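You operate a simulated robot arm through the tools that you are given. There is no shell and no other tool. Be economical: measure what you need, move in short steps, check, and stop when the job is done.

You are at the controls of a simulated two-armed robot. One attempt, no reset.

## Task
Carry the toner case from the lift to the packing bench with both hands.
Fine: crank the lift down to MID, brake back on hold, edge flap down.
Where things are to end (x, y in the base frame): black toner case within 90 mm of [1280, -330].

The check looks at the end state, three seconds after you hand in, the way a careful person would. Anything else that was tipped, shoved, dropped, spilled or broken makes it a failure.

## Robot
Two 7-joint arms with two-finger grippers on one trunk, on a base that drives. Base frame: it is fixed to the floor where the robot stands at the start and does not move with it; the origin is under the middle of the robot, x ahead of it, y to its left, z up. Lengths are in mm, angles in degrees, forces in N, time in s.
The left shoulder is at the start at [24, 217, 1130], the right one opposite. With the tool pointing down near the work surface each hand reaches from about 180 to 760 mm from the robot's upright axis, wherever it stands, measured 20 degrees to its own side. Places, roughly: grey crank [700, 200, 600]; lift platform [900, 300, 900]; orange edge flap [700, 200, 900]; red brake lever [800, 0, 500]; top of the packing bench [1400, -400, 800]. Payload 2.2 kg a hand.
The TCP of each hand is the grasp point between the finger pads, 19 mm short of the fingertips. In the tool frame z runs along the fingers and y along their closing line. Largest opening 116 mm; the body of the gripper starts 70 mm behind the TCP.
Orientation is that of the tool frame in the base frame, as a unit quaternion [w, x, y, z]. With the fingers straight down and closing along the base's y, the tool's x points along the base's -x, its y along +y and its z along -z.

## Interface
- The arms move only by the tool servo_tool. It takes "left_commands", "right_commands" or both (then of equal length, played together; a hand with none holds still); each is a list that holds one entry, the list of rows, each a list of 7 numbers: the opening in per cent of the stroke, from 0 (shut) to 100 (fully open), then the shift along the base's x, y, z in mm, then the turn, a rotation vector about the base's x, y, z in degrees. In form: [[[claw, tx, ty, tz, wx, wy, wz], ...]]. A call has 1 to 12 rows; each row shifts and turns the commanded pose from where the row before left it. Each row takes 0.2 s and may step no farther than 50 mm and 8.6 degrees from the row before; otherwise, or with a gripper value out of range, the whole call is refused. Where a pose cannot be reached the arm comes as near as it can. A force on the tool above 70 N (or 10 N above the force at the start of the call, whichever is more), or a blocked arm, ends the call early, and 0.2 s more pass. Each finger halts on what it meets, pressing with about 38 N; the grip force reading is that of the motor and also rises with nothing between the fingers. The clock runs only during rows and for 0.2 s after the last one: add rows that do not move to give the fingers time. It gives the time, the measured TCP pose, the force on the tool (base axes), the opening and the grip force at its end, in the units of the frame above (readings bear some noise), with the torque about the TCP (base axes, N m) and any sound that the robot's microphone picked up, and new pictures: "views" is both (left out), scene, wrist or none (wrist: the cameras of the hands that moved).
- Cameras (640 x 400 px; columns grow to the right, rows downward): "scene" is now at [134.3, 18.9, 1315.4]; the picture's right is [0.18, -0.98, 0.00], its down [-0.42, -0.08, -0.90] and it looks along [0.89, 0.17, -0.43] (base axes); focal length 229 px, centre (320, 200). "left" rides on the left gripper at [69, 15, -97] in its tool frame; the picture's right is [-0.21, 0.98, 0.00], its down [-0.76, -0.17, -0.63] and it looks along [-0.62, -0.14, 0.77] (tool axes); focal length 251 px, centre (320, 200). "right" rides on the right gripper at [69, -15, -97] in its tool frame; the picture's right is [0.21, 0.98, 0.00], its down [-0.76, 0.17, -0.63] and it looks along [-0.62, 0.14, 0.77] (tool axes); focal length 251 px, centre (320, 200).
- raise_lower(by): slides the trunk up (or, below 0, down) by that many mm; the arms and the scene camera ride with it, the base frame stays. It gives what a move gives, with no picture.
- base_move(legs): drives the robot by 1 to 6 legs, each [ahead, left, turn to the left] in mm, mm and degrees, along the robot's own axes; the way and the turn of a leg run together, so that a leg with both is an arc; at most 1500 mm and 180 degrees a leg. The arms and the cameras ride along, it lands a little off, and it stops where it bumps. It gives what a move gives, and a new picture of the scene camera.
- pan_tilt(pan, tilt): turns the head with the scene camera to pan (to the left, within 80 degrees either way) and tilt (down, from -29 to 69), counted from straight ahead of the robot. It gives what a move gives, and a new picture of the scene camera.
- probe_pixels(camera, pixels): there is no depth. For up to 12 entries [column, row, z] of the newest picture of that camera ("zoom" is the newest enlarged one), the place [x, y] in the base frame at which the ray of that pixel passes the height z, good to about 2 mm. The clock stands still meanwhile.
- zoom(camera, box): a new picture of the part [left, top, right, bottom] of that camera's present view, enlarged. The clock stands still meanwhile.
- finish_job(): hands the job in; it is judged then, once.

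Keep the steps short. Do not move on a guess: measure, check each grasp and each placing, and mend mistakes. In all there are 80 turns and 260 pictures (those below and enlarged ones count). Leave the grippers open and the arms clear of the work at the hand-in unless told otherwise, and finish with a single line.

The tools are called after ">>>" as a command line: name --argument value ..., lists and objects as JSON in quotes. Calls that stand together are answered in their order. servo_tool: Moves the arms, as the interface text tells. Its arguments: {"type":"object","properties":{"left_commands":{"type":"array"},"right_commands":{"type":"array"},"views":{"type":"string","enum":["both","scene","wrist","none"]}},"required":[]} The other tools are called the same way: raise_lower (by) slides the trunk up or down; base_move (legs) drives the base; pan_tilt (pan, tilt) turns the head that bears the scene camera; probe_pixels (camera, pixels) gives the place at which the rays of pixels pass given heights; zoom (camera, box) takes an enlarged picture of a part of a camera's view; finish_job () hands the job in.

At the start:

```text
t: 0.0
left_position: [552.1, 388.8, 1224.9]
left_orientation: [0.0, -0.001, 1.0, -0.001]
left_wrist_force: [0.4, 1.0, 0.2]
left_torque: [-0.04, 0.0, 0.0]
left_grip_width: 115.8
left_grasp_force: 0.1
right_position: [465.8, -85.9, 1174.6]
right_orientation: [-0.001, -0.001, 1.0, -0.001]
right_wrist_force: [-0.8, 0.1, 0.1]
right_torque: [-0.02, 0.0, 0.01]
right_grip_width: 116.2
right_grasp_force: 0.1
trunk travel left (down, up): [-275.0, 215.0]
robot x, y, heading: [-0.4, -2.3, 0.0]
head pan, tilt: [10.6, 25.3]
```

scene: 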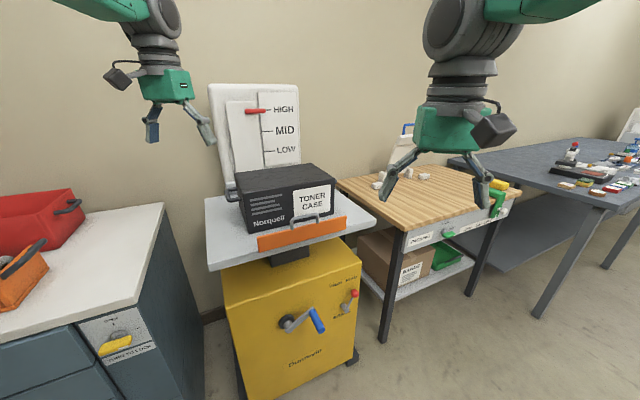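
right: 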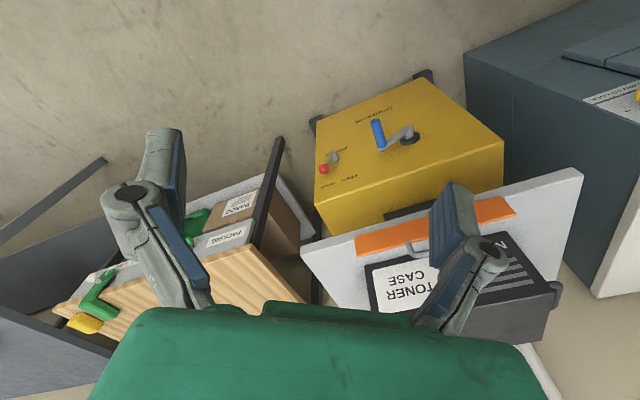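
left: 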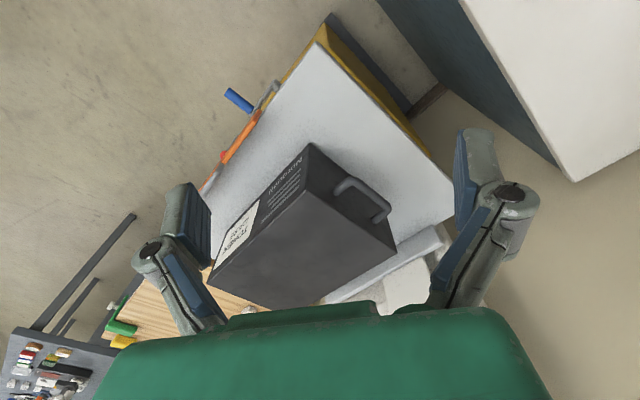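

I see the lift with the scale (HIGH/MID/LOW), orange flap up, crank and a red brake lever. I zoom into the scale, the front and the bench.

>>> zoom --camera "scene" --box '[200, 240, 380, 380]'

>>> zoom --camera "scene" --box '[195, 75, 375, 265]'

>>> zoom --camera "scene" --box '[330, 110, 530, 300]'

```text
2.86 times, centred on (290, 310) of scene
```

zoom: 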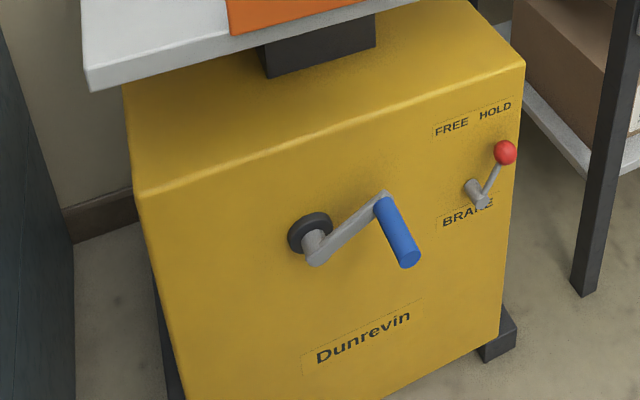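

```text
2.11 times, centred on (285, 170) of scene
```

zoom: 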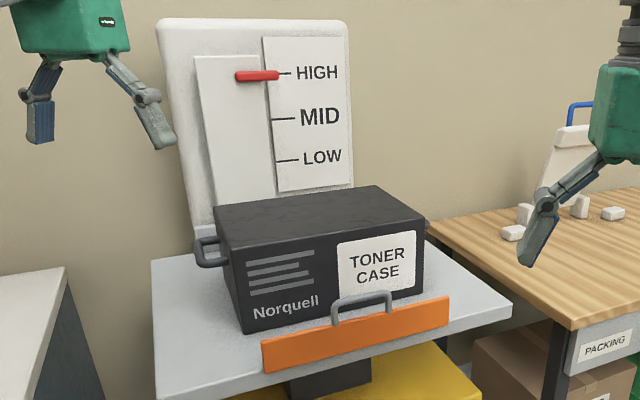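

```text
2.11 times, centred on (430, 205) of scene
```

zoom: 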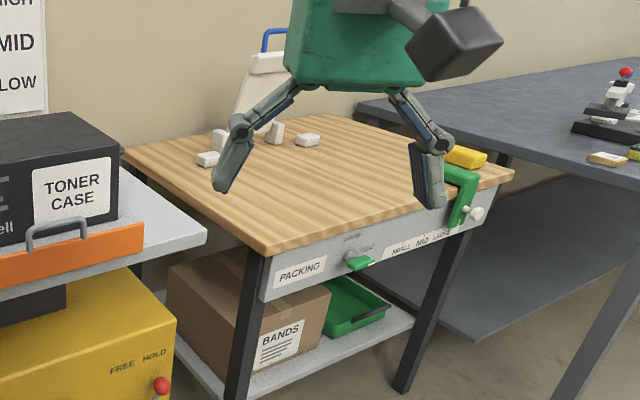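

Brake lever points to HOLD, platform is at HIGH, flap is up. I measure main points in the scene picture.

>>> probe_pixels --camera "scene" --pixels '[[211, 268, 900], [377, 213, 900], [204, 198, 900], [258, 250, 900], [347, 219, 900], [354, 362, 0], [382, 342, 0], [468, 295, 0], [405, 232, 800], [522, 186, 800], [337, 181, 800], [428, 164, 800]]'

>>> pan_tilt --pan 10 --tilt 50

```text
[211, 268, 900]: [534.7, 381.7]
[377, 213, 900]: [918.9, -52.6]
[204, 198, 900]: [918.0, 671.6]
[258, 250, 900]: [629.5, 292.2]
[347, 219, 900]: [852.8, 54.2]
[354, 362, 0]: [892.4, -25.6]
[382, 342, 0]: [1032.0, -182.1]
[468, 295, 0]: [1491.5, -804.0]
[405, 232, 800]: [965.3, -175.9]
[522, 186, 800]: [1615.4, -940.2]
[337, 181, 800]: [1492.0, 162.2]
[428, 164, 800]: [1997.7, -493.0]
```

```text
t: 0.9
left_position: [547.5, 388.6, 1226.8]
left_orientation: [0.001, 0.001, 1.0, 0.0]
left_wrist_force: [0.3, 0.0, -0.7]
left_torque: [-0.01, -0.03, 0.0]
left_grip_width: 116.1
left_grasp_force: 0.0
right_position: [462.0, -85.9, 1174.3]
right_orientation: [0.001, 0.0, 1.0, -0.001]
right_wrist_force: [-0.1, 0.4, -0.4]
right_torque: [0.0, 0.03, -0.01]
right_grip_width: 116.1
right_grasp_force: 0.0
trunk travel left (down, up): [-275.0, 215.0]
robot x, y, heading: [3.7, 0.1, -0.1]
head pan, tilt: [10.0, 50.0]
```

scene: 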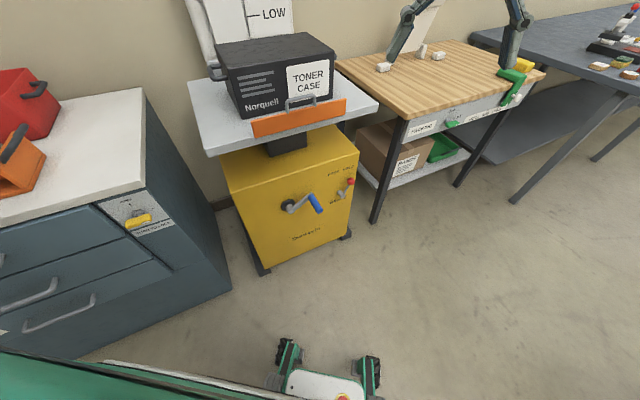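

Now the lift's front in better view. I zoom it and measure feet and edges.

>>> zoom --camera "scene" --box '[180, 70, 390, 280]'

>>> zoom --camera "scene" --box '[270, 150, 370, 250]'

```text
1.90 times, centred on (285, 175) of scene
```

zoom: 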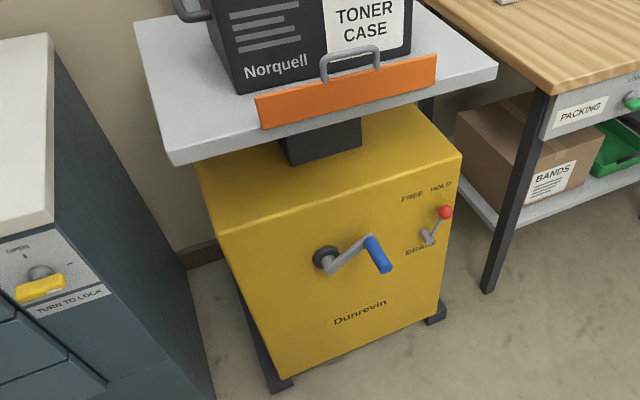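

```text
4.00 times, centred on (320, 200) of scene
```

zoom: 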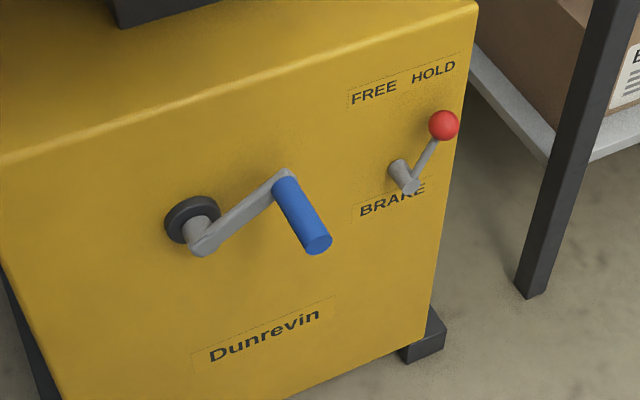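

>>> probe_pixels --camera "zoom" --pixels '[[192, 220, 600], [192, 220, 560], [205, 243, 600], [285, 182, 600], [285, 182, 640], [317, 245, 600], [317, 245, 640], [400, 172, 500], [400, 172, 600], [443, 125, 560], [443, 125, 650], [415, 358, 0]]'

>>> probe_pixels --camera "scene" --pixels '[[263, 276, 0], [343, 241, 0], [232, 190, 700], [358, 151, 700], [208, 155, 900], [378, 106, 900], [188, 81, 900], [253, 136, 900], [347, 113, 900], [382, 223, 0], [405, 121, 800], [365, 223, 0]]'

```text
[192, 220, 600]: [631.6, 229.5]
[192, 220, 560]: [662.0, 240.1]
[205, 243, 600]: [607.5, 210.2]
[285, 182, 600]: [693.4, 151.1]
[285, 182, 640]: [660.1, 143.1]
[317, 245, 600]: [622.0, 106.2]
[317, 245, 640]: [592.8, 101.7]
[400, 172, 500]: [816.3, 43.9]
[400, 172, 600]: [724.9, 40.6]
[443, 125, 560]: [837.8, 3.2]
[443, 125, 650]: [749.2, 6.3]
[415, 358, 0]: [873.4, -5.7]
```

```text
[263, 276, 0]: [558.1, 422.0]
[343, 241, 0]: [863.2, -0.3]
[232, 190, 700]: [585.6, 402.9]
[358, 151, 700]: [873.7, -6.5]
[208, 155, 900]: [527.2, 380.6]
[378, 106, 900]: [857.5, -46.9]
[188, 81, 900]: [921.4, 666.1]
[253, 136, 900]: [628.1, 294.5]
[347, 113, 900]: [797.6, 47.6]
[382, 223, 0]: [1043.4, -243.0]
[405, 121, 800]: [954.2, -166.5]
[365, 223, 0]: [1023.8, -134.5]
```

The lift faces me at heading about 35.5°. Crank hub is about 187 mm right of my axis in lift coordinates, brake pivot about 438. I drive to stand before both and turn to face the lift.

>>> base_move --legs '[[271, -224, 35.5]]'

>>> pan_tilt --pan 5 --tilt 50

```text
t: 3.2
left_position: [538.2, 515.2, 1224.8]
left_orientation: [0.002, -0.306, 0.952, -0.003]
left_wrist_force: [0.0, 0.3, 0.1]
left_torque: [-0.03, -0.05, 0.0]
left_grip_width: 115.9
left_grasp_force: 0.1
right_position: [746.0, 80.5, 1175.7]
right_orientation: [0.002, -0.307, 0.952, -0.002]
right_wrist_force: [-0.6, 0.6, -0.1]
right_torque: [-0.06, 0.01, -0.02]
right_grip_width: 116.0
right_grasp_force: 0.1
trunk travel left (down, up): [-275.0, 215.0]
robot x, y, heading: [324.2, -125.5, 35.7]
head pan, tilt: [10.0, 50.0]
```

scene: 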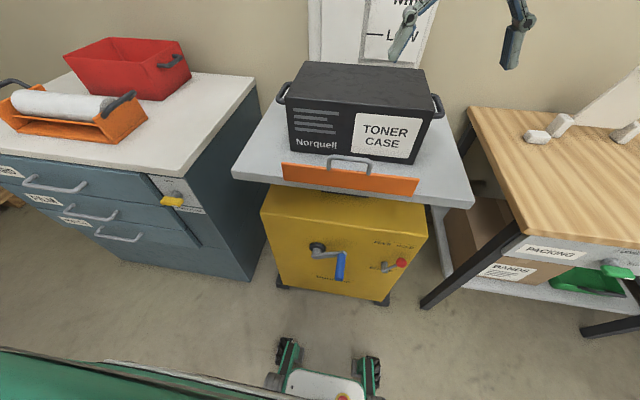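

```text
t: 3.8
left_position: [538.8, 512.5, 1227.8]
left_orientation: [0.001, -0.307, 0.952, 0.0]
left_wrist_force: [0.7, -0.5, -0.1]
left_torque: [0.03, -0.03, -0.02]
left_grip_width: 115.9
left_grasp_force: 0.0
right_position: [743.5, 76.4, 1175.0]
right_orientation: [0.001, -0.306, 0.952, 0.0]
right_wrist_force: [-0.8, -0.2, -1.2]
right_torque: [-0.01, -0.01, 0.01]
right_grip_width: 115.8
right_grasp_force: 0.0
trunk travel left (down, up): [-275.0, 215.0]
robot x, y, heading: [323.0, -119.7, 35.9]
head pan, tilt: [5.0, 50.0]
```

scene: 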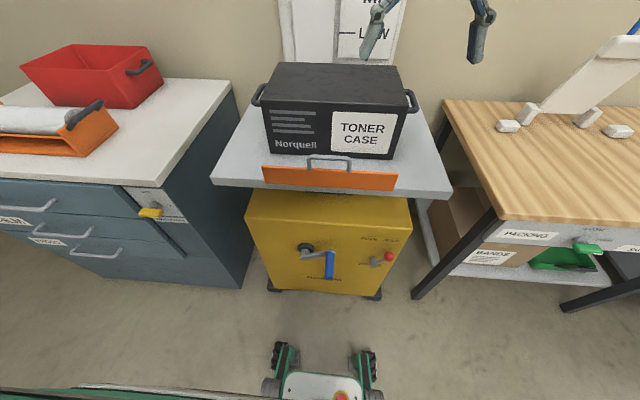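

The arc landed me 100 mm too near; I back off a bit and step right.

>>> base_move --legs '[[-80, -45, -0.3]]'

>>> raise_lower --by -260

>>> pan_tilt --pan 5 --tilt 40

>>> zoom --camera "scene" --box '[220, 160, 440, 300]'

```text
t: 5.0
left_position: [486.7, 446.9, 1221.1]
left_orientation: [0.004, -0.305, 0.952, -0.008]
left_wrist_force: [-1.2, 1.2, -0.5]
left_torque: [-0.05, -0.12, 0.0]
left_grip_width: 116.0
left_grasp_force: 0.1
right_position: [691.2, 9.6, 1178.5]
right_orientation: [0.006, -0.305, 0.952, -0.009]
right_wrist_force: [-0.2, 1.2, -1.0]
right_torque: [-0.06, -0.1, 0.03]
right_grip_width: 116.0
right_grasp_force: 0.0
trunk travel left (down, up): [-275.0, 215.0]
robot x, y, heading: [281.8, -204.7, 35.2]
head pan, tilt: [5.0, 50.0]
```

scene: 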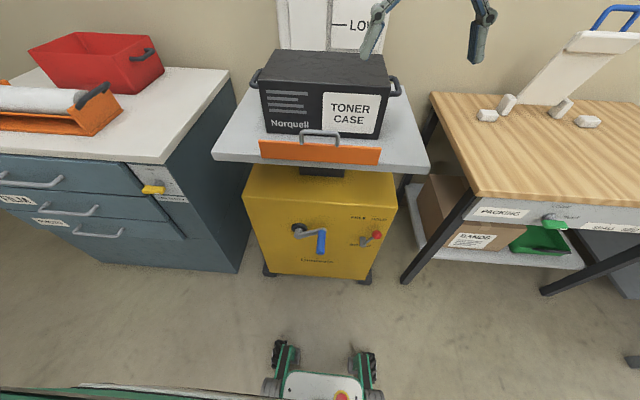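

```text
t: 7.6
left_position: [501.6, 420.8, 973.2]
left_orientation: [0.004, -0.305, 0.952, 0.003]
left_wrist_force: [0.9, 0.8, -0.3]
left_torque: [0.01, 0.05, -0.03]
left_grip_width: 116.2
left_grasp_force: 0.1
right_position: [704.8, -15.8, 919.2]
right_orientation: [0.003, -0.304, 0.953, 0.003]
right_wrist_force: [0.0, 0.7, 0.1]
right_torque: [0.05, 0.05, 0.02]
right_grip_width: 116.0
right_grasp_force: 0.0
trunk travel left (down, up): [-15.0, 475.0]
robot x, y, heading: [284.2, -201.8, 35.1]
head pan, tilt: [5.0, 50.0]
```

```text
t: 8.3
left_position: [494.2, 427.7, 968.5]
left_orientation: [0.003, -0.306, 0.952, 0.0]
left_wrist_force: [-0.9, -0.1, 0.9]
left_torque: [-0.01, -0.02, -0.05]
left_grip_width: 116.0
left_grasp_force: 0.2
right_position: [699.8, -10.6, 918.3]
right_orientation: [0.004, -0.305, 0.952, -0.002]
right_wrist_force: [0.3, -0.2, -0.2]
right_torque: [-0.02, -0.01, -0.03]
right_grip_width: 115.9
right_grasp_force: 0.0
trunk travel left (down, up): [-15.0, 475.0]
robot x, y, heading: [279.1, -200.5, 35.4]
head pan, tilt: [5.0, 40.0]
```

scene: 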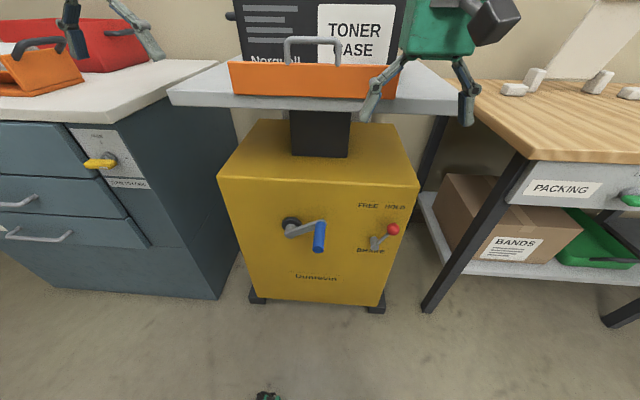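

```text
2.86 times, centred on (330, 230) of scene
```

zoom: 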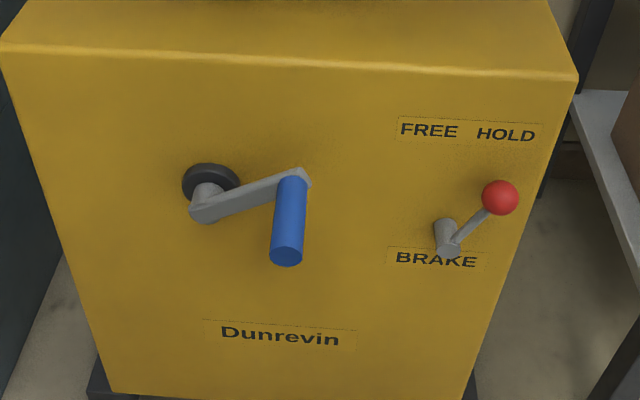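

Now I see hub (210,183 zoom), handle base (293,180) and tip (287,257), brake pivot (447,240), knob (500,197). I probe at two heights to triangulate.

>>> probe_pixels --camera "zoom" --pixels '[[210, 183, 600], [210, 183, 500], [293, 180, 600], [293, 180, 500], [287, 257, 600], [287, 257, 500], [447, 248, 600], [447, 248, 500], [500, 197, 600], [500, 197, 500], [2, 42, 700], [577, 78, 700]]'

>>> probe_pixels --camera "scene" --pixels '[[250, 300, 0], [385, 309, 0], [218, 175, 700], [419, 187, 700], [175, 102, 900], [464, 112, 900], [229, 92, 900], [396, 98, 900]]'

```text
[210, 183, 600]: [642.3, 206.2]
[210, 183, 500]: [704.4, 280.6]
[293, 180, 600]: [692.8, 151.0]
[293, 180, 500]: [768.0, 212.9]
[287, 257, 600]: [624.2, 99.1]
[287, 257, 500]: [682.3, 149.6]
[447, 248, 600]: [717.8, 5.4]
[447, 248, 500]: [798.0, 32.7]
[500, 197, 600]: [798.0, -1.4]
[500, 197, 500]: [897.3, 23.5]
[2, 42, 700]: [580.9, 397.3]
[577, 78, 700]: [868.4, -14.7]
```

```text
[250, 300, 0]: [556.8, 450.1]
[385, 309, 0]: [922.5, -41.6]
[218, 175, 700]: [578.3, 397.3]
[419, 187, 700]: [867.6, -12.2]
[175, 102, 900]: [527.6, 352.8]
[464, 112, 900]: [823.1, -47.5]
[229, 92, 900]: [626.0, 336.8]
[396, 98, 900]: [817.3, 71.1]
```

Triangulated: crank hub ≈(670,242,551), handle axis z≈598 from (693,151) to about (635,108), crank radius 100 mm. Brake pivot z≈498, knob ≈(819,4,585). I turn both hands to point horizontally at the lift and bring them in front of handle and knob, keeping distance.

>>> servo_tool --left_commands '[[[100, 4.8, -33.5, -29.8, 4.74, -6.67, 0], [100, 4.8, -33.5, -29.8, 4.74, -6.67, 0], [100, 4.8, -33.5, -29.8, 4.74, -6.67, 0], [100, 4.8, -33.5, -29.8, 4.74, -6.67, 0], [100, 4.8, -33.5, -29.8, 4.74, -6.67, 0], [100, 4.8, -33.5, -29.8, 4.74, -6.67, 0], [100, 4.8, -33.5, -29.8, 4.74, -6.67, 0], [100, 4.8, -33.5, -29.8, 4.74, -6.67, 0], [100, 4.8, -33.5, -29.8, 4.74, -6.67, 0], [100, 4.8, -33.5, -29.8, 4.74, -6.67, 0], [100, 4.8, -33.5, -29.8, 4.74, -6.67, 0]]]' --right_commands '[[[0, 2.3, -10, -25.3, 4.74, -6.67, 0], [0, 2.3, -10, -25.3, 4.74, -6.67, 0], [0, 2.3, -10, -25.3, 4.74, -6.67, 0], [0, 2.3, -10, -25.3, 4.74, -6.67, 0], [0, 2.3, -10, -25.3, 4.74, -6.67, 0], [0, 2.3, -10, -25.3, 4.74, -6.67, 0], [0, 2.3, -10, -25.3, 4.74, -6.67, 0], [0, 2.3, -10, -25.3, 4.74, -6.67, 0], [0, 2.3, -10, -25.3, 4.74, -6.67, 0], [0, 2.3, -10, -25.3, 4.74, -6.67, 0], [0, 2.3, -10, -25.3, 4.74, -6.67, 0]]]' --views "both"

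```text
t: 10.7
left_position: [463.8, 375.3, 793.1]
left_orientation: [0.677, -0.208, 0.675, 0.207]
left_wrist_force: [-0.1, -0.2, 0.6]
left_torque: [-0.02, 0.02, 0.01]
left_grip_width: 115.8
left_grasp_force: 0.0
left hand out of reach, approached as far as the arm can: row 4, 5, 7, 8, 9, 10, 11
right_position: [755.8, -73.3, 642.4]
right_orientation: [0.675, -0.215, 0.673, 0.213]
right_wrist_force: [0.3, 1.4, 0.0]
right_torque: [0.05, 0.03, 0.07]
right_grip_width: 0.1
right_grasp_force: 28.7
right hand out of reach, approached as far as the arm can: row 7, 8, 11
trunk travel left (down, up): [-15.0, 475.0]
robot x, y, heading: [279.0, -205.7, 35.3]
head pan, tilt: [5.0, 40.0]
```

scene: 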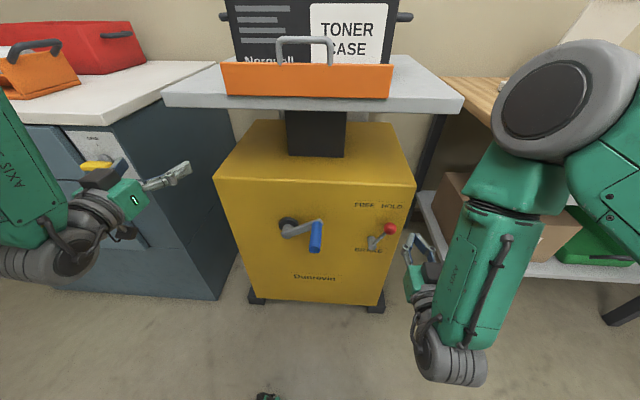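
right: 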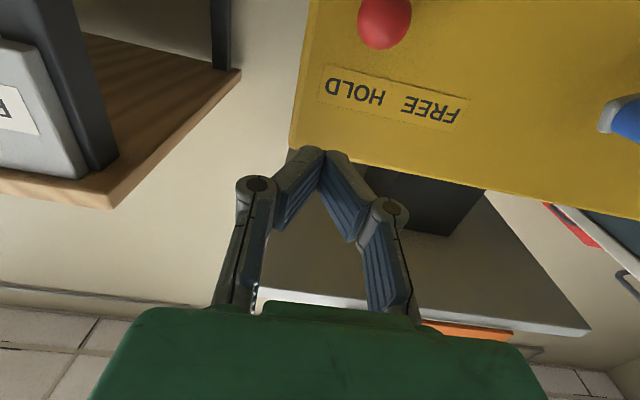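
left: 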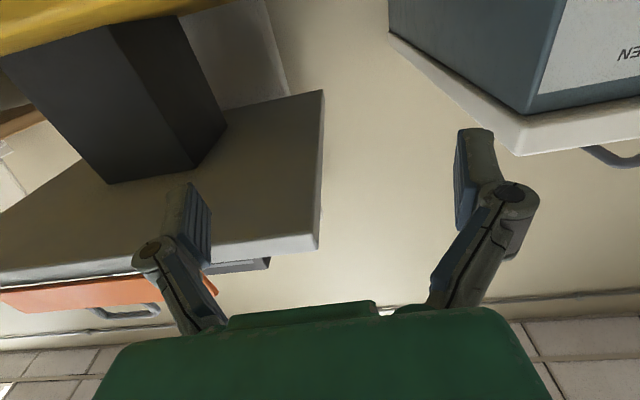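

The left lagged out of reach midway at (464,375,793). I check whether it resumes with hold rows.

>>> servo_tool --left_commands '[[[100, 10, -30, -10, 0, 0, 0], [100, 10, -30, -10, 0, 0, 0]]]' --views "none"

```text
t: 11.3
left_position: [455.3, 376.6, 783.2]
left_orientation: [0.677, -0.212, 0.672, 0.21]
left_wrist_force: [0.4, 0.2, 1.0]
left_torque: [-0.02, 0.01, 0.0]
left_grip_width: 116.0
left_grasp_force: 0.0
left hand out of reach, approached as far as the arm can: row 1, 2
right_position: [754.3, -75.2, 643.8]
right_orientation: [0.676, -0.216, 0.672, 0.211]
right_wrist_force: [0.2, -0.2, 0.3]
right_torque: [0.0, -0.02, 0.02]
right_grip_width: 0.0
right_grasp_force: 28.7
trunk travel left (down, up): [-15.0, 475.0]
robot x, y, heading: [281.7, -202.4, 35.5]
head pan, tilt: [5.0, 40.0]
```

Stuck, likely a wrist limit at this pitch. I pitch the left hand back down 34° while moving inward.

>>> servo_tool --left_commands '[[[100, 0, 0, 0, -4.9, 6.9, 0], [100, 0, 0, 0, -4.9, 6.9, 0], [100, 0, 0, 0, -4.9, 6.9, 0], [100, 0, 0, 0, -4.9, 6.9, 0]]]' --views "scene"

```text
t: 12.3
left_position: [453.2, 386.8, 779.2]
left_orientation: [0.449, -0.28, 0.836, 0.141]
left_wrist_force: [0.6, 0.6, -0.1]
left_torque: [0.0, 0.02, -0.01]
left_grip_width: 115.9
left_grasp_force: 0.0
left hand out of reach, approached as far as the arm can: row 1
right_position: [753.4, -73.6, 643.3]
right_orientation: [0.675, -0.216, 0.673, 0.213]
right_wrist_force: [0.5, 0.8, -0.9]
right_torque: [0.01, -0.01, 0.02]
right_grip_width: 0.0
right_grasp_force: 28.6
trunk travel left (down, up): [-15.0, 475.0]
robot x, y, heading: [279.8, -204.0, 35.4]
head pan, tilt: [5.0, 40.0]
```

scene: 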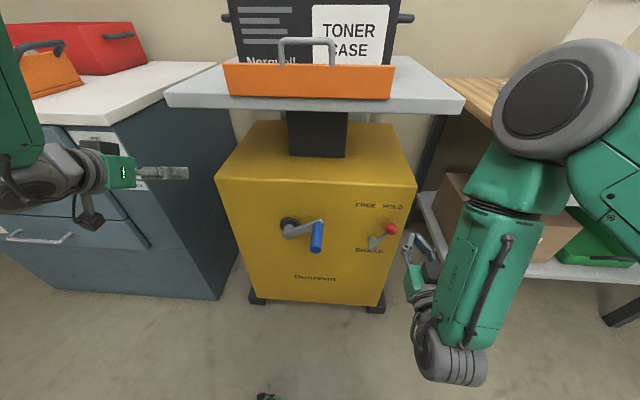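

Reachable at 56° pitch. I now move it inward/down toward the handle, staying in front.

>>> servo_tool --left_commands '[[[100, 4, -32, -12, 0, 0, 0], [100, 4, -32, -12, 0, 0, 0], [100, 4, -32, -12, 0, 0, 0], [100, 4, -32, -12, 0, 0, 0], [100, 9, -32, -12, 0, 0, 0], [100, 9, -32, -12, 0, 0, 0], [100, 9, -32, -12, 0, 0, 0], [100, 9, -32, -12, 0, 0, 0]]]' --views "both"

```text
t: 14.1
left_position: [499.0, 303.2, 745.8]
left_orientation: [0.453, -0.285, 0.834, 0.132]
left_wrist_force: [-0.6, -0.1, -0.1]
left_torque: [0.01, 0.0, 0.02]
left_grip_width: 115.8
left_grasp_force: 0.1
left hand out of reach, approached as far as the arm can: row 2, 3, 4, 5, 6, 7, 8
right_position: [754.4, -74.9, 644.1]
right_orientation: [0.676, -0.216, 0.672, 0.211]
right_wrist_force: [0.1, -0.5, -0.8]
right_torque: [0.0, 0.0, -0.01]
right_grip_width: 0.1
right_grasp_force: 28.0
trunk travel left (down, up): [-15.0, 475.0]
robot x, y, heading: [280.5, -208.5, 35.3]
head pan, tilt: [5.0, 40.0]
```

scene: 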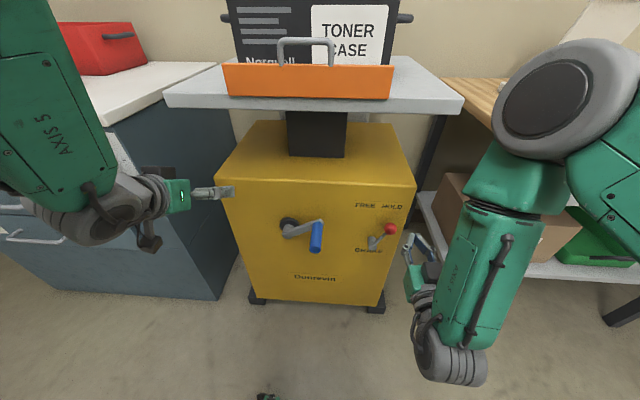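
left: 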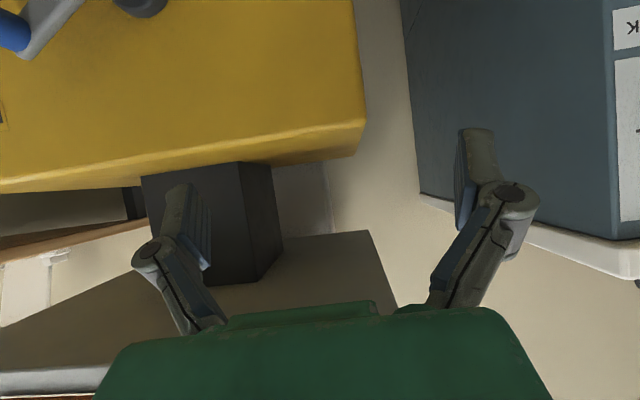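

Left wrist limits hinder reaching inward; I'll later shift the base to crank. First the brake with the right hand, which is well placed. I move right hand 22 mm right and 66 down, still short of the panel, and look.

>>> servo_tool --right_commands '[[[0, 8, -12, -33, 0, 0, 0], [0, 8, -12, -33, 0, 0, 0], [0, 0, 0, 0, 0, 0, 0]]]' --views "both"

>>> zoom --camera "scene" --box '[340, 190, 460, 300]'

```text
t: 14.9
left_position: [499.8, 301.2, 747.9]
left_orientation: [0.454, -0.283, 0.835, 0.13]
left_wrist_force: [-0.2, -1.2, 0.3]
left_torque: [0.02, -0.01, -0.01]
left_grip_width: 116.0
left_grasp_force: 0.1
right_position: [754.5, -59.9, 588.8]
right_orientation: [0.678, -0.215, 0.672, 0.209]
right_wrist_force: [0.0, 0.4, -0.2]
right_torque: [-0.04, -0.03, 0.02]
right_grip_width: 0.1
right_grasp_force: 28.2
right hand out of reach, approached as far as the arm can: row 1, 2
trunk travel left (down, up): [-15.0, 475.0]
robot x, y, heading: [280.6, -202.5, 35.0]
head pan, tilt: [5.0, 40.0]
```

scene: 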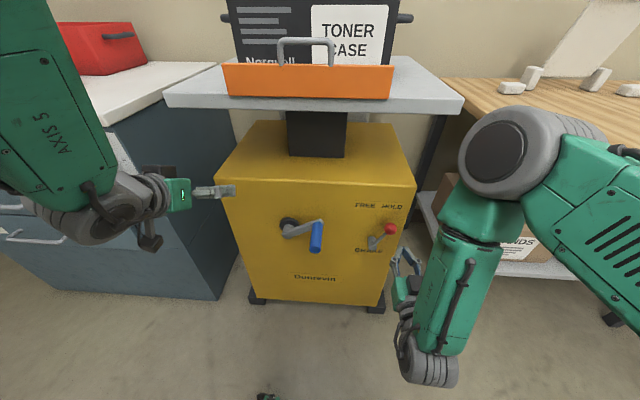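
right: 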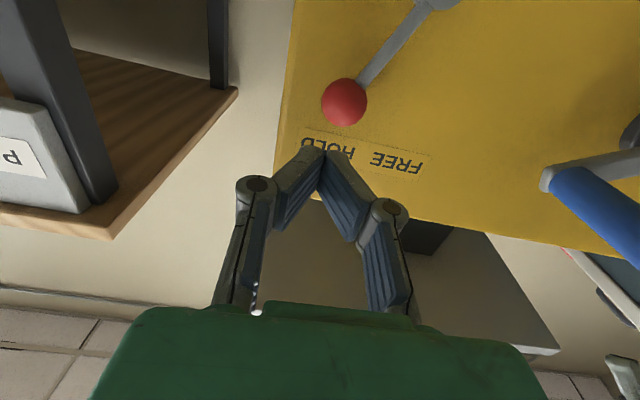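

```text
3.64 times, centred on (400, 245) of scene
```

zoom: 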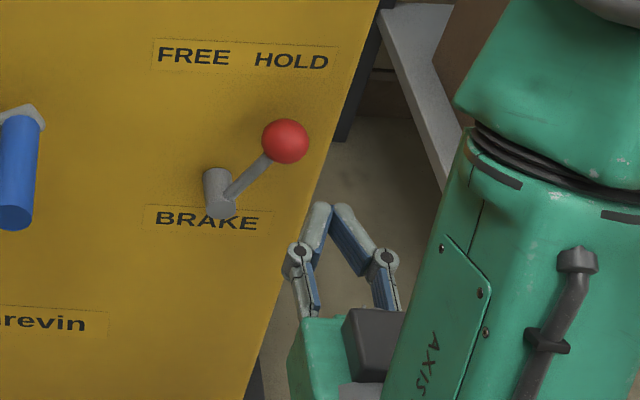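

The forearm hangs steeply so the wrist is at its limit; standing farther back will help. I back off 130 mm.

>>> probe_pixels --camera "right" --pixels '[[345, 102, 560], [345, 102, 600], [345, 102, 640]]'

>>> base_move --legs '[[-130, 0, 0]]'

```text
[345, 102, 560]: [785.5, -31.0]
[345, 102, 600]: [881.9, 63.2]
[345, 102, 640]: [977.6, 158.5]
```

```text
t: 16.2
left_position: [391.0, 224.5, 748.9]
left_orientation: [0.456, -0.282, 0.834, 0.13]
left_wrist_force: [-0.3, 0.6, 0.5]
left_torque: [-0.02, 0.02, -0.01]
left_grip_width: 116.0
left_grasp_force: 0.1
right_position: [645.7, -138.5, 588.4]
right_orientation: [0.678, -0.214, 0.672, 0.209]
right_wrist_force: [-0.3, 0.5, 0.0]
right_torque: [-0.01, 0.03, -0.01]
right_grip_width: 0.0
right_grasp_force: 28.8
trunk travel left (down, up): [-15.0, 475.0]
robot x, y, heading: [168.6, -279.6, 35.3]
head pan, tilt: [5.0, 40.0]
```

scene: 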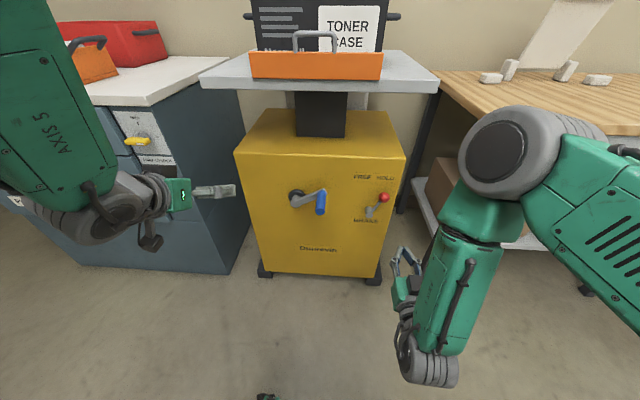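

Knob confirmed at u≈473, i≈669, z≈575 (≈(820,2)). Right hand goes to the right of it, 95 mm short.

>>> servo_tool --right_commands '[[[0, 31, 12, -3, 0, 0, 0], [0, 31, 12, -3, 0, 0, 0], [0, 31, 12, -3, 0, 0, 0], [0, 31, 12, -3, 0, 0, 0], [0, 0, 0, 0, 0, 0, 0]]]' --views "both"

```text
t: 17.4
left_position: [389.6, 225.2, 749.9]
left_orientation: [0.457, -0.285, 0.833, 0.129]
left_wrist_force: [-0.2, 0.2, 0.0]
left_torque: [-0.01, 0.0, -0.05]
left_grip_width: 116.2
left_grasp_force: 0.1
right_position: [746.8, -61.5, 584.5]
right_orientation: [0.68, -0.213, 0.672, 0.204]
right_wrist_force: [-0.1, 0.8, -0.3]
right_torque: [-0.01, 0.0, -0.02]
right_grip_width: 0.2
right_grasp_force: 28.4
right hand out of reach, approached as far as the arm can: row 1, 2, 3, 4
trunk travel left (down, up): [-15.0, 475.0]
robot x, y, heading: [170.0, -280.0, 35.5]
head pan, tilt: [5.0, 40.0]
```

scene: 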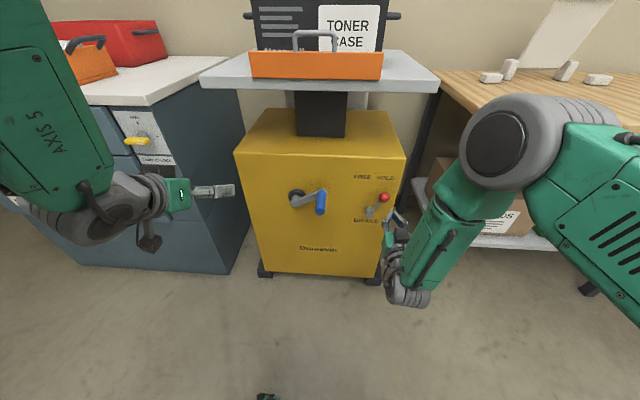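
right: 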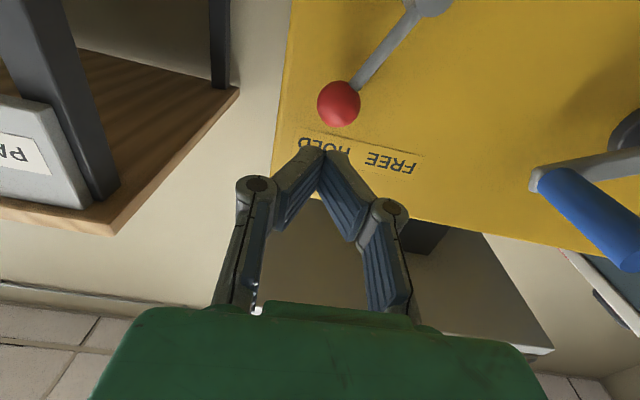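

Outward shift is refused by wrist limits, so I use the base: 38 mm right.

>>> base_move --legs '[[0, -38, 0]]'

```text
t: 18.3
left_position: [399.3, 211.0, 742.8]
left_orientation: [0.457, -0.288, 0.833, 0.123]
left_wrist_force: [-1.3, 1.6, -0.3]
left_torque: [0.01, -0.11, -0.11]
left_grip_width: 116.1
left_grasp_force: 0.1
right_position: [758.3, -76.2, 588.5]
right_orientation: [0.681, -0.22, 0.669, 0.199]
right_wrist_force: [-0.8, 1.2, 0.7]
right_torque: [-0.01, 0.01, -0.13]
right_grip_width: 0.0
right_grasp_force: 28.1
trunk travel left (down, up): [-15.0, 475.0]
robot x, y, heading: [188.8, -305.5, 35.5]
head pan, tilt: [5.0, 40.0]
```

scene: 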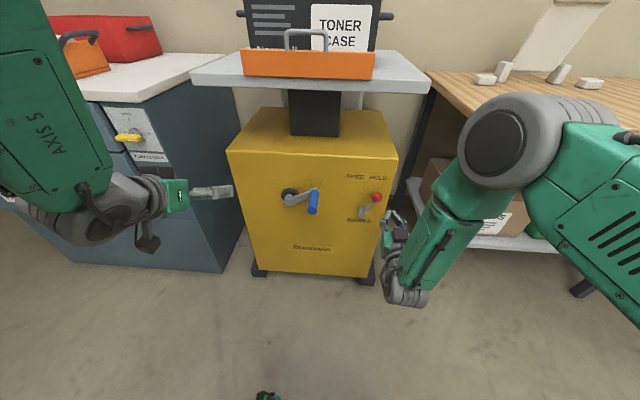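

Hand at u≈501, knob edge ≈492: I go lower (z≈542) to push on the stem, then advance 90 mm.

>>> servo_tool --right_commands '[[[0, 0, 0, -24, 0, 0, 0], [0, 0, 0, -22, 0, 0, 0], [0, 25, 17, 0, 0, 0, 0], [0, 25, 17, 0, 0, 0, 0], [0, 24, 17, 0, 0, 0, 0], [0, 0, 0, 0, 0, 0, 0]]]' --views "both"

```text
t: 19.7
left_position: [401.4, 202.6, 747.7]
left_orientation: [0.457, -0.283, 0.833, 0.13]
left_wrist_force: [0.9, -0.4, -0.4]
left_torque: [0.0, -0.01, -0.04]
left_grip_width: 116.0
left_grasp_force: 0.1
right_position: [832.9, -31.4, 540.2]
right_orientation: [0.681, -0.216, 0.669, 0.204]
right_wrist_force: [0.2, -0.4, -0.3]
right_torque: [0.0, -0.01, -0.03]
right_grip_width: 0.0
right_grasp_force: 28.4
trunk travel left (down, up): [-15.0, 475.0]
robot x, y, heading: [186.5, -305.4, 35.3]
head pan, tilt: [5.0, 40.0]
```

scene: 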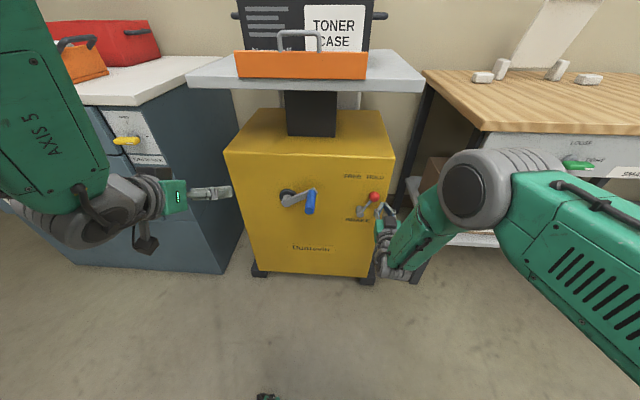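
right: 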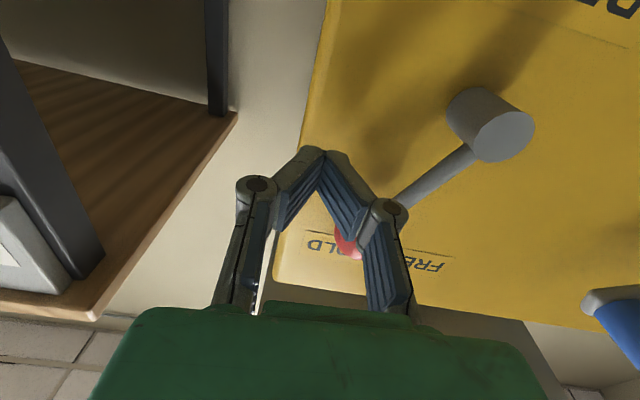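

Fingertip stands right of the stem. I push left in 15 mm steps.

>>> servo_tool --right_commands '[[[0, -8.7, 12.2, 0, 0, 0, 0], [0, -8.7, 12.2, 0, 0, 0, 0], [0, -8.7, 12.2, 0, 0, 0, 0], [0, -8.7, 12.2, 0, 0, 0, 0], [0, -8.7, 12.2, 0, 0, 0, 0], [0, 0, 0, 0, 0, 0, 0]]]' --views "both"

>>> zoom --camera "scene" --box '[320, 160, 440, 250]'

```text
t: 21.1
left_position: [405.3, 197.4, 751.0]
left_orientation: [0.458, -0.283, 0.833, 0.131]
left_wrist_force: [-1.0, 1.1, 0.3]
left_torque: [0.02, -0.02, -0.01]
left_grip_width: 115.9
left_grasp_force: 0.0
right_position: [792.5, 23.1, 542.4]
right_orientation: [0.682, -0.213, 0.669, 0.204]
right_wrist_force: [6.6, -15.9, 4.1]
right_torque: [-0.13, -0.04, -0.13]
right_grip_width: 0.0
right_grasp_force: 28.6
trunk travel left (down, up): [-15.0, 475.0]
robot x, y, heading: [191.6, -305.3, 35.4]
head pan, tilt: [5.0, 40.0]
```

scene: 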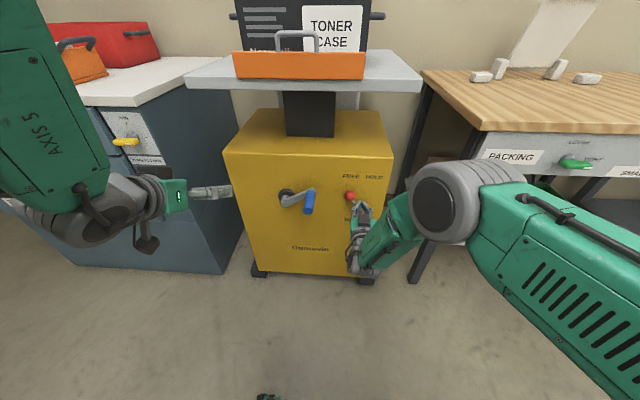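
right: 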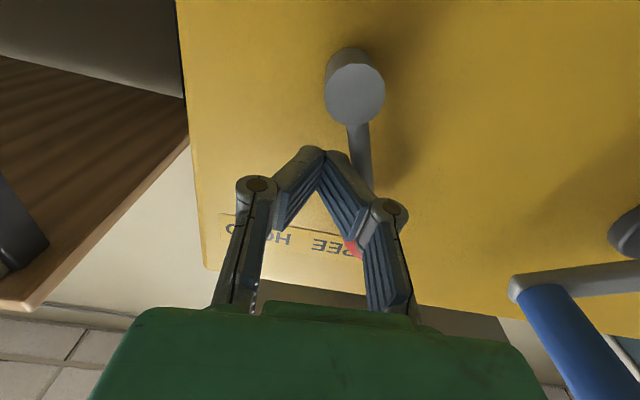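

```text
4.44 times, centred on (380, 205) of scene
```

zoom: 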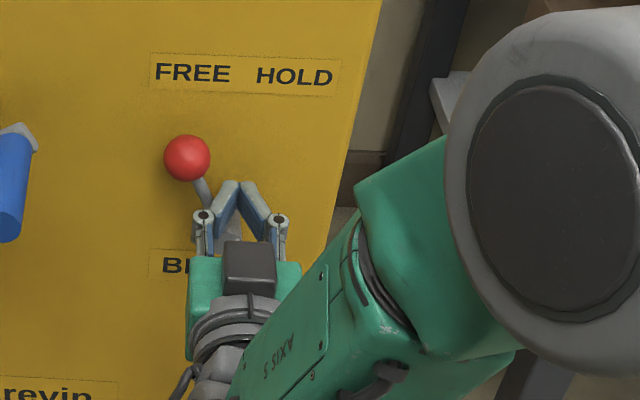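

The lever is past upright toward FREE with 17 N resistance. I push further.

>>> servo_tool --right_commands '[[[0, -6, 8.2, 0, 0, 0, 0], [0, -6, 8.2, 0, 0, 0, 0], [0, -6, 8.2, 0, 0, 0, 0], [0, 0, 0, 0, 0, 0, 0]]]' --views "wrist"

>>> zoom --camera "scene" --box '[320, 160, 440, 250]'

```text
t: 21.7
left_position: [402.6, 197.3, 751.1]
left_orientation: [0.458, -0.283, 0.833, 0.128]
left_wrist_force: [-0.3, -0.2, -0.5]
left_torque: [-0.02, -0.01, 0.0]
left_grip_width: 116.2
left_grasp_force: 0.0
right_position: [793.3, 23.9, 542.7]
right_orientation: [0.687, -0.206, 0.671, 0.189]
right_wrist_force: [1.4, -26.9, 5.6]
right_torque: [-0.18, -0.02, -0.04]
right_grip_width: 0.4
right_grasp_force: 28.5
trunk travel left (down, up): [-15.0, 475.0]
robot x, y, heading: [188.4, -305.5, 35.3]
head pan, tilt: [5.0, 40.0]
stopped in row 2 (right hand): the force on the tool passed its limit at 75 N (the readings are from after the stop); the commanded pose is now the measured one
```

right: 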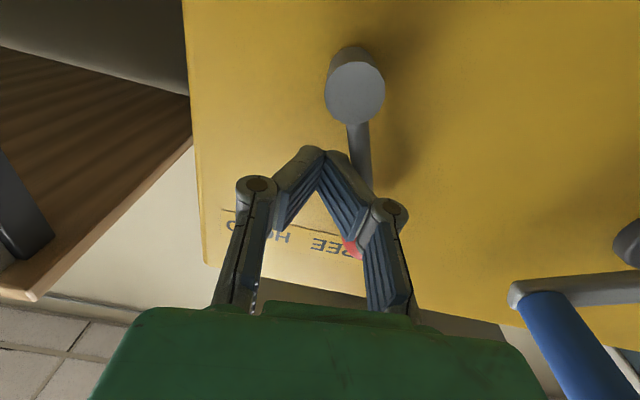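

```text
4.44 times, centred on (380, 205) of scene
```

zoom: 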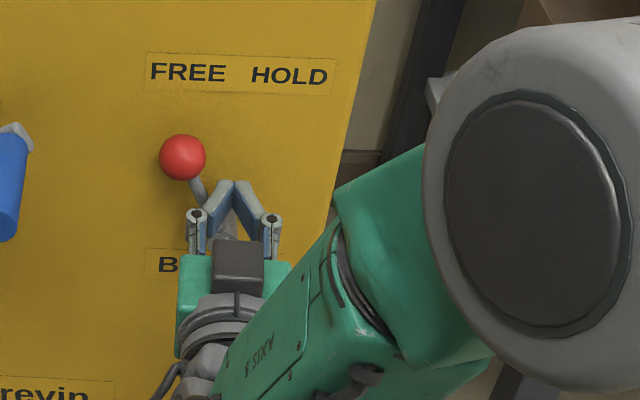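

75 N hard stop: the lever is at FREE. I withdraw the right hand and bring the left level in front of the blue handle.

>>> servo_tool --right_commands '[[[0, 8.7, -12.2, 0, 0, 0, 0], [0, -24, -17, 0, 0, 0, 0], [0, -24, -17, 0, 0, 0, 0], [0, -20, -22, 0, 0, 0, 0], [0, -20, -22, 0, 0, 0, 0], [0, -20, -22, 0, 0, 0, 0], [0, 0, 0, 0, 0, 0, 0], [0, 0, 0, 0, 0, 0, 0]]]' --left_commands '[[[100, 24, -19.4, -21.7, 2.8, -3.95, 0], [100, 24, -19.4, -21.7, 2.8, -3.95, 0], [100, 24, -19.4, -21.7, 2.8, -3.95, 0], [100, 24, -19.4, -21.7, 2.8, -3.95, 0], [100, 24, -19.4, -21.7, 2.8, -3.95, 0], [100, 24, -19.4, -21.7, 2.8, -3.95, 0], [100, 24, -19.4, -21.7, 2.8, -3.95, 0], [100, 0, 0, 0, 0, 0, 0]]]' --views "both"

```text
t: 23.5
left_position: [402.2, 293.6, 730.8]
left_orientation: [0.686, -0.217, 0.669, 0.187]
left_wrist_force: [0.1, 0.3, 0.5]
left_torque: [0.0, 0.05, 0.03]
left_grip_width: 115.9
left_grasp_force: 0.0
left hand out of reach, approached as far as the arm can: row 1, 2, 3, 4, 5, 6, 7
right_position: [692.2, -87.0, 539.9]
right_orientation: [0.684, -0.206, 0.672, 0.194]
right_wrist_force: [0.2, 0.8, -0.3]
right_torque: [0.02, 0.01, 0.07]
right_grip_width: 0.2
right_grasp_force: 29.1
trunk travel left (down, up): [-15.0, 475.0]
robot x, y, heading: [187.5, -310.4, 35.1]
head pan, tilt: [5.0, 40.0]
```

scene: 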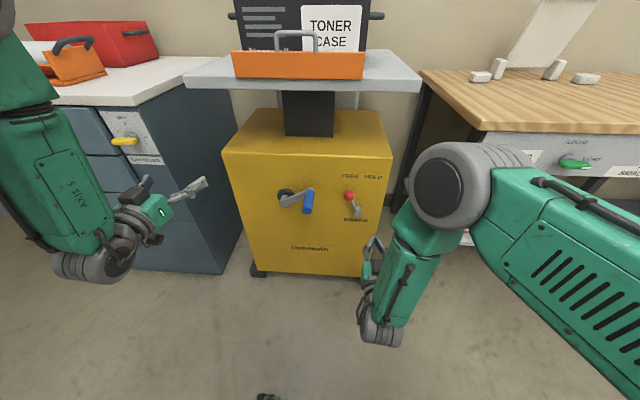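
right: 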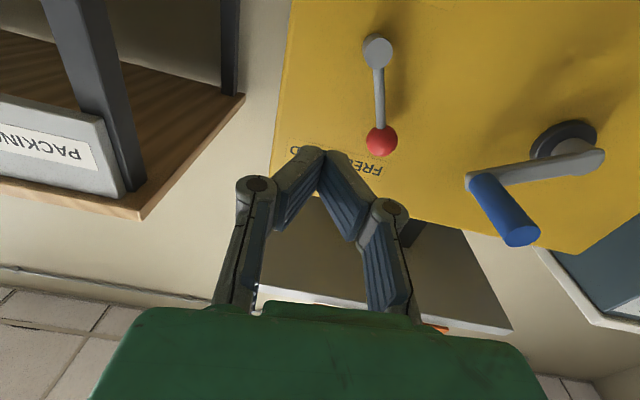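
left: 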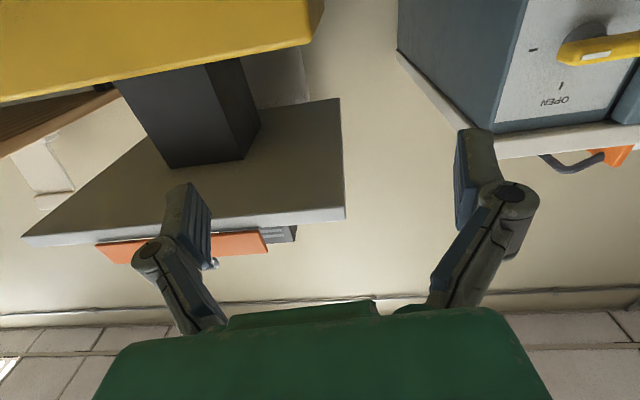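

The left arm is in a bad branch. I turn its fingers back down while moving inward, then will pitch up afresh like the right did.

>>> servo_tool --left_commands '[[[100, 0, 0, 2.6, -4.74, 6.67, 0], [100, 0, 0, 2.6, -4.74, 6.67, 0], [100, 0, 0, 2.6, -4.74, 6.67, 0], [100, 0, 0, 2.6, -4.74, 6.67, 0], [100, 11, -34, 2.6, -4.74, 6.67, 0], [100, 11, -34, 2.6, -4.74, 6.67, 0], [100, 11, -34, 2.6, -4.74, 6.67, 0], [100, 11, -34, 2.6, -4.74, 6.67, 0], [100, 11, -34, 2.6, -4.74, 6.67, 0], [100, 11, -34, 2.6, -4.74, 6.67, 0], [100, 11, -34, 2.6, -4.74, 6.67, 0]]]' --views "scene"

```text
t: 25.9
left_position: [478.4, 57.8, 762.2]
left_orientation: [0.011, -0.33, 0.944, -0.015]
left_wrist_force: [0.0, -0.8, 0.0]
left_torque: [0.05, 0.0, 0.0]
left_grip_width: 116.0
left_grasp_force: 0.1
right_position: [689.7, -83.5, 539.7]
right_orientation: [0.685, -0.208, 0.671, 0.193]
right_wrist_force: [0.2, 0.6, 0.6]
right_torque: [0.03, 0.0, -0.06]
right_grip_width: 0.0
right_grasp_force: 28.2
trunk travel left (down, up): [-15.0, 475.0]
robot x, y, heading: [189.8, -306.7, 35.2]
head pan, tilt: [5.0, 40.0]
```

scene: 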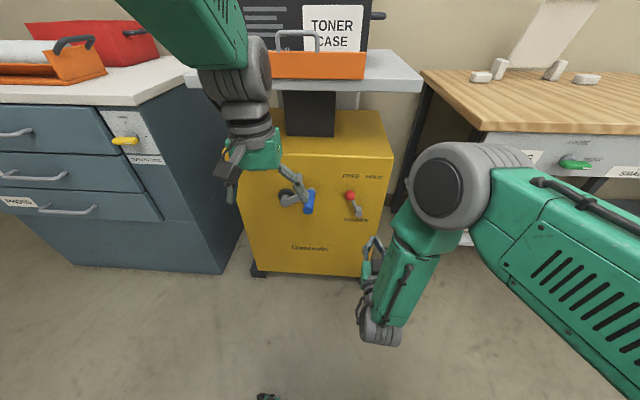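

Now inward with fingers down. I pitch up while going down/forward to the handle's front.

>>> servo_tool --left_commands '[[[100, 8.3, 0.4, -14.3, 4.74, -6.67, 0], [100, 8.3, 0.4, -14.3, 4.74, -6.67, 0], [100, 8.3, 0.4, -14.3, 4.74, -6.67, 0], [100, 8.3, 0.4, -14.3, 4.74, -6.67, 0], [100, 8.3, 0.4, -14.3, 4.74, -6.67, 0], [100, 8.3, 0.4, -14.3, 4.74, -6.67, 0], [100, 8.3, 0.4, -14.3, 4.74, -6.67, 0], [100, 8.3, 0.4, -14.3, 4.74, -6.67, 0], [100, 8.3, 0.4, -14.3, 4.74, -6.67, 0], [100, 8.3, 0.4, -14.3, 4.74, -6.67, 0]]]' --views "both"

```text
t: 28.1
left_position: [561.2, 62.1, 616.0]
left_orientation: [0.635, -0.237, 0.713, 0.182]
left_wrist_force: [0.6, -0.1, 0.5]
left_torque: [-0.01, 0.01, 0.02]
left_grip_width: 116.0
left_grasp_force: 0.1
right_position: [688.7, -83.2, 540.3]
right_orientation: [0.686, -0.208, 0.671, 0.192]
right_wrist_force: [0.1, -0.2, 0.4]
right_torque: [-0.02, -0.02, -0.02]
right_grip_width: 0.1
right_grasp_force: 28.4
trunk travel left (down, up): [-15.0, 475.0]
robot x, y, heading: [187.7, -308.4, 35.0]
head pan, tilt: [5.0, 40.0]
```

scene: 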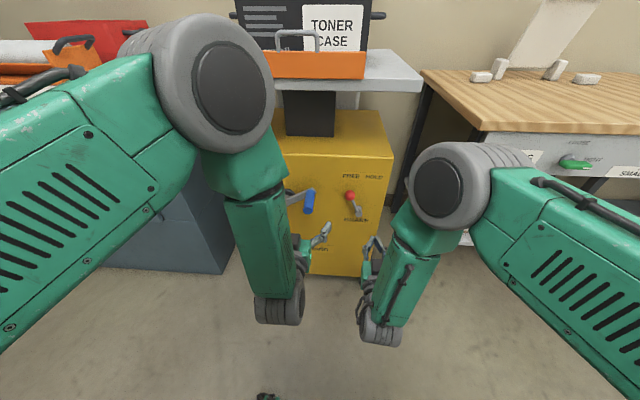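
left: 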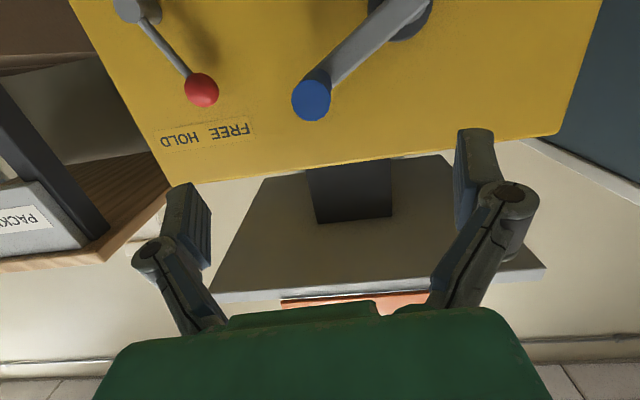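

The left is in a good posture. Handle tip at (311,100) in the left picture; I probe it.

>>> probe_pixels --camera "left" --pixels '[[311, 100, 580], [311, 100, 590], [311, 100, 600], [292, 100, 590], [330, 100, 590]]'

```text
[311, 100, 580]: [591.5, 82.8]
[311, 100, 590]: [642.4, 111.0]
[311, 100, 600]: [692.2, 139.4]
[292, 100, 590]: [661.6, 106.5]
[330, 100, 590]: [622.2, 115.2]
```

Handle axis at u≈280, z≈590, tip at i≈580. I advance the open fingers around it.

>>> servo_tool --left_commands '[[[100, 24.7, 15.7, -12, 0, 0, 0], [100, 24.7, 15.7, -12, 0, 0, 0], [100, 24.7, 15.7, 0, 0, 0, 0], [100, 24.7, 15.7, 0, 0, 0, 0], [100, 0, 0, 0, 0, 0, 0]]]' --views "wrist"

```text
t: 29.3
left_position: [659.3, 126.7, 590.1]
left_orientation: [0.634, -0.239, 0.712, 0.181]
left_wrist_force: [-0.5, 0.0, 0.4]
left_torque: [-0.03, 0.01, -0.05]
left_grip_width: 115.9
left_grasp_force: 0.1
right_position: [689.0, -84.4, 541.2]
right_orientation: [0.685, -0.208, 0.671, 0.193]
right_wrist_force: [-0.2, -0.3, 0.6]
right_torque: [0.0, 0.0, 0.01]
right_grip_width: 0.0
right_grasp_force: 28.9
trunk travel left (down, up): [-15.0, 475.0]
robot x, y, heading: [187.7, -308.0, 35.3]
head pan, tilt: [5.0, 40.0]
```

left: 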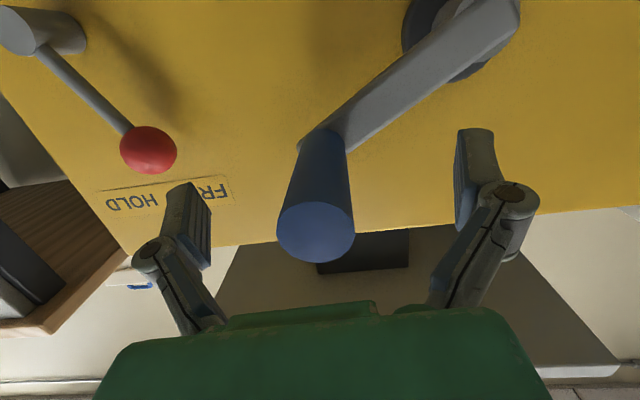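

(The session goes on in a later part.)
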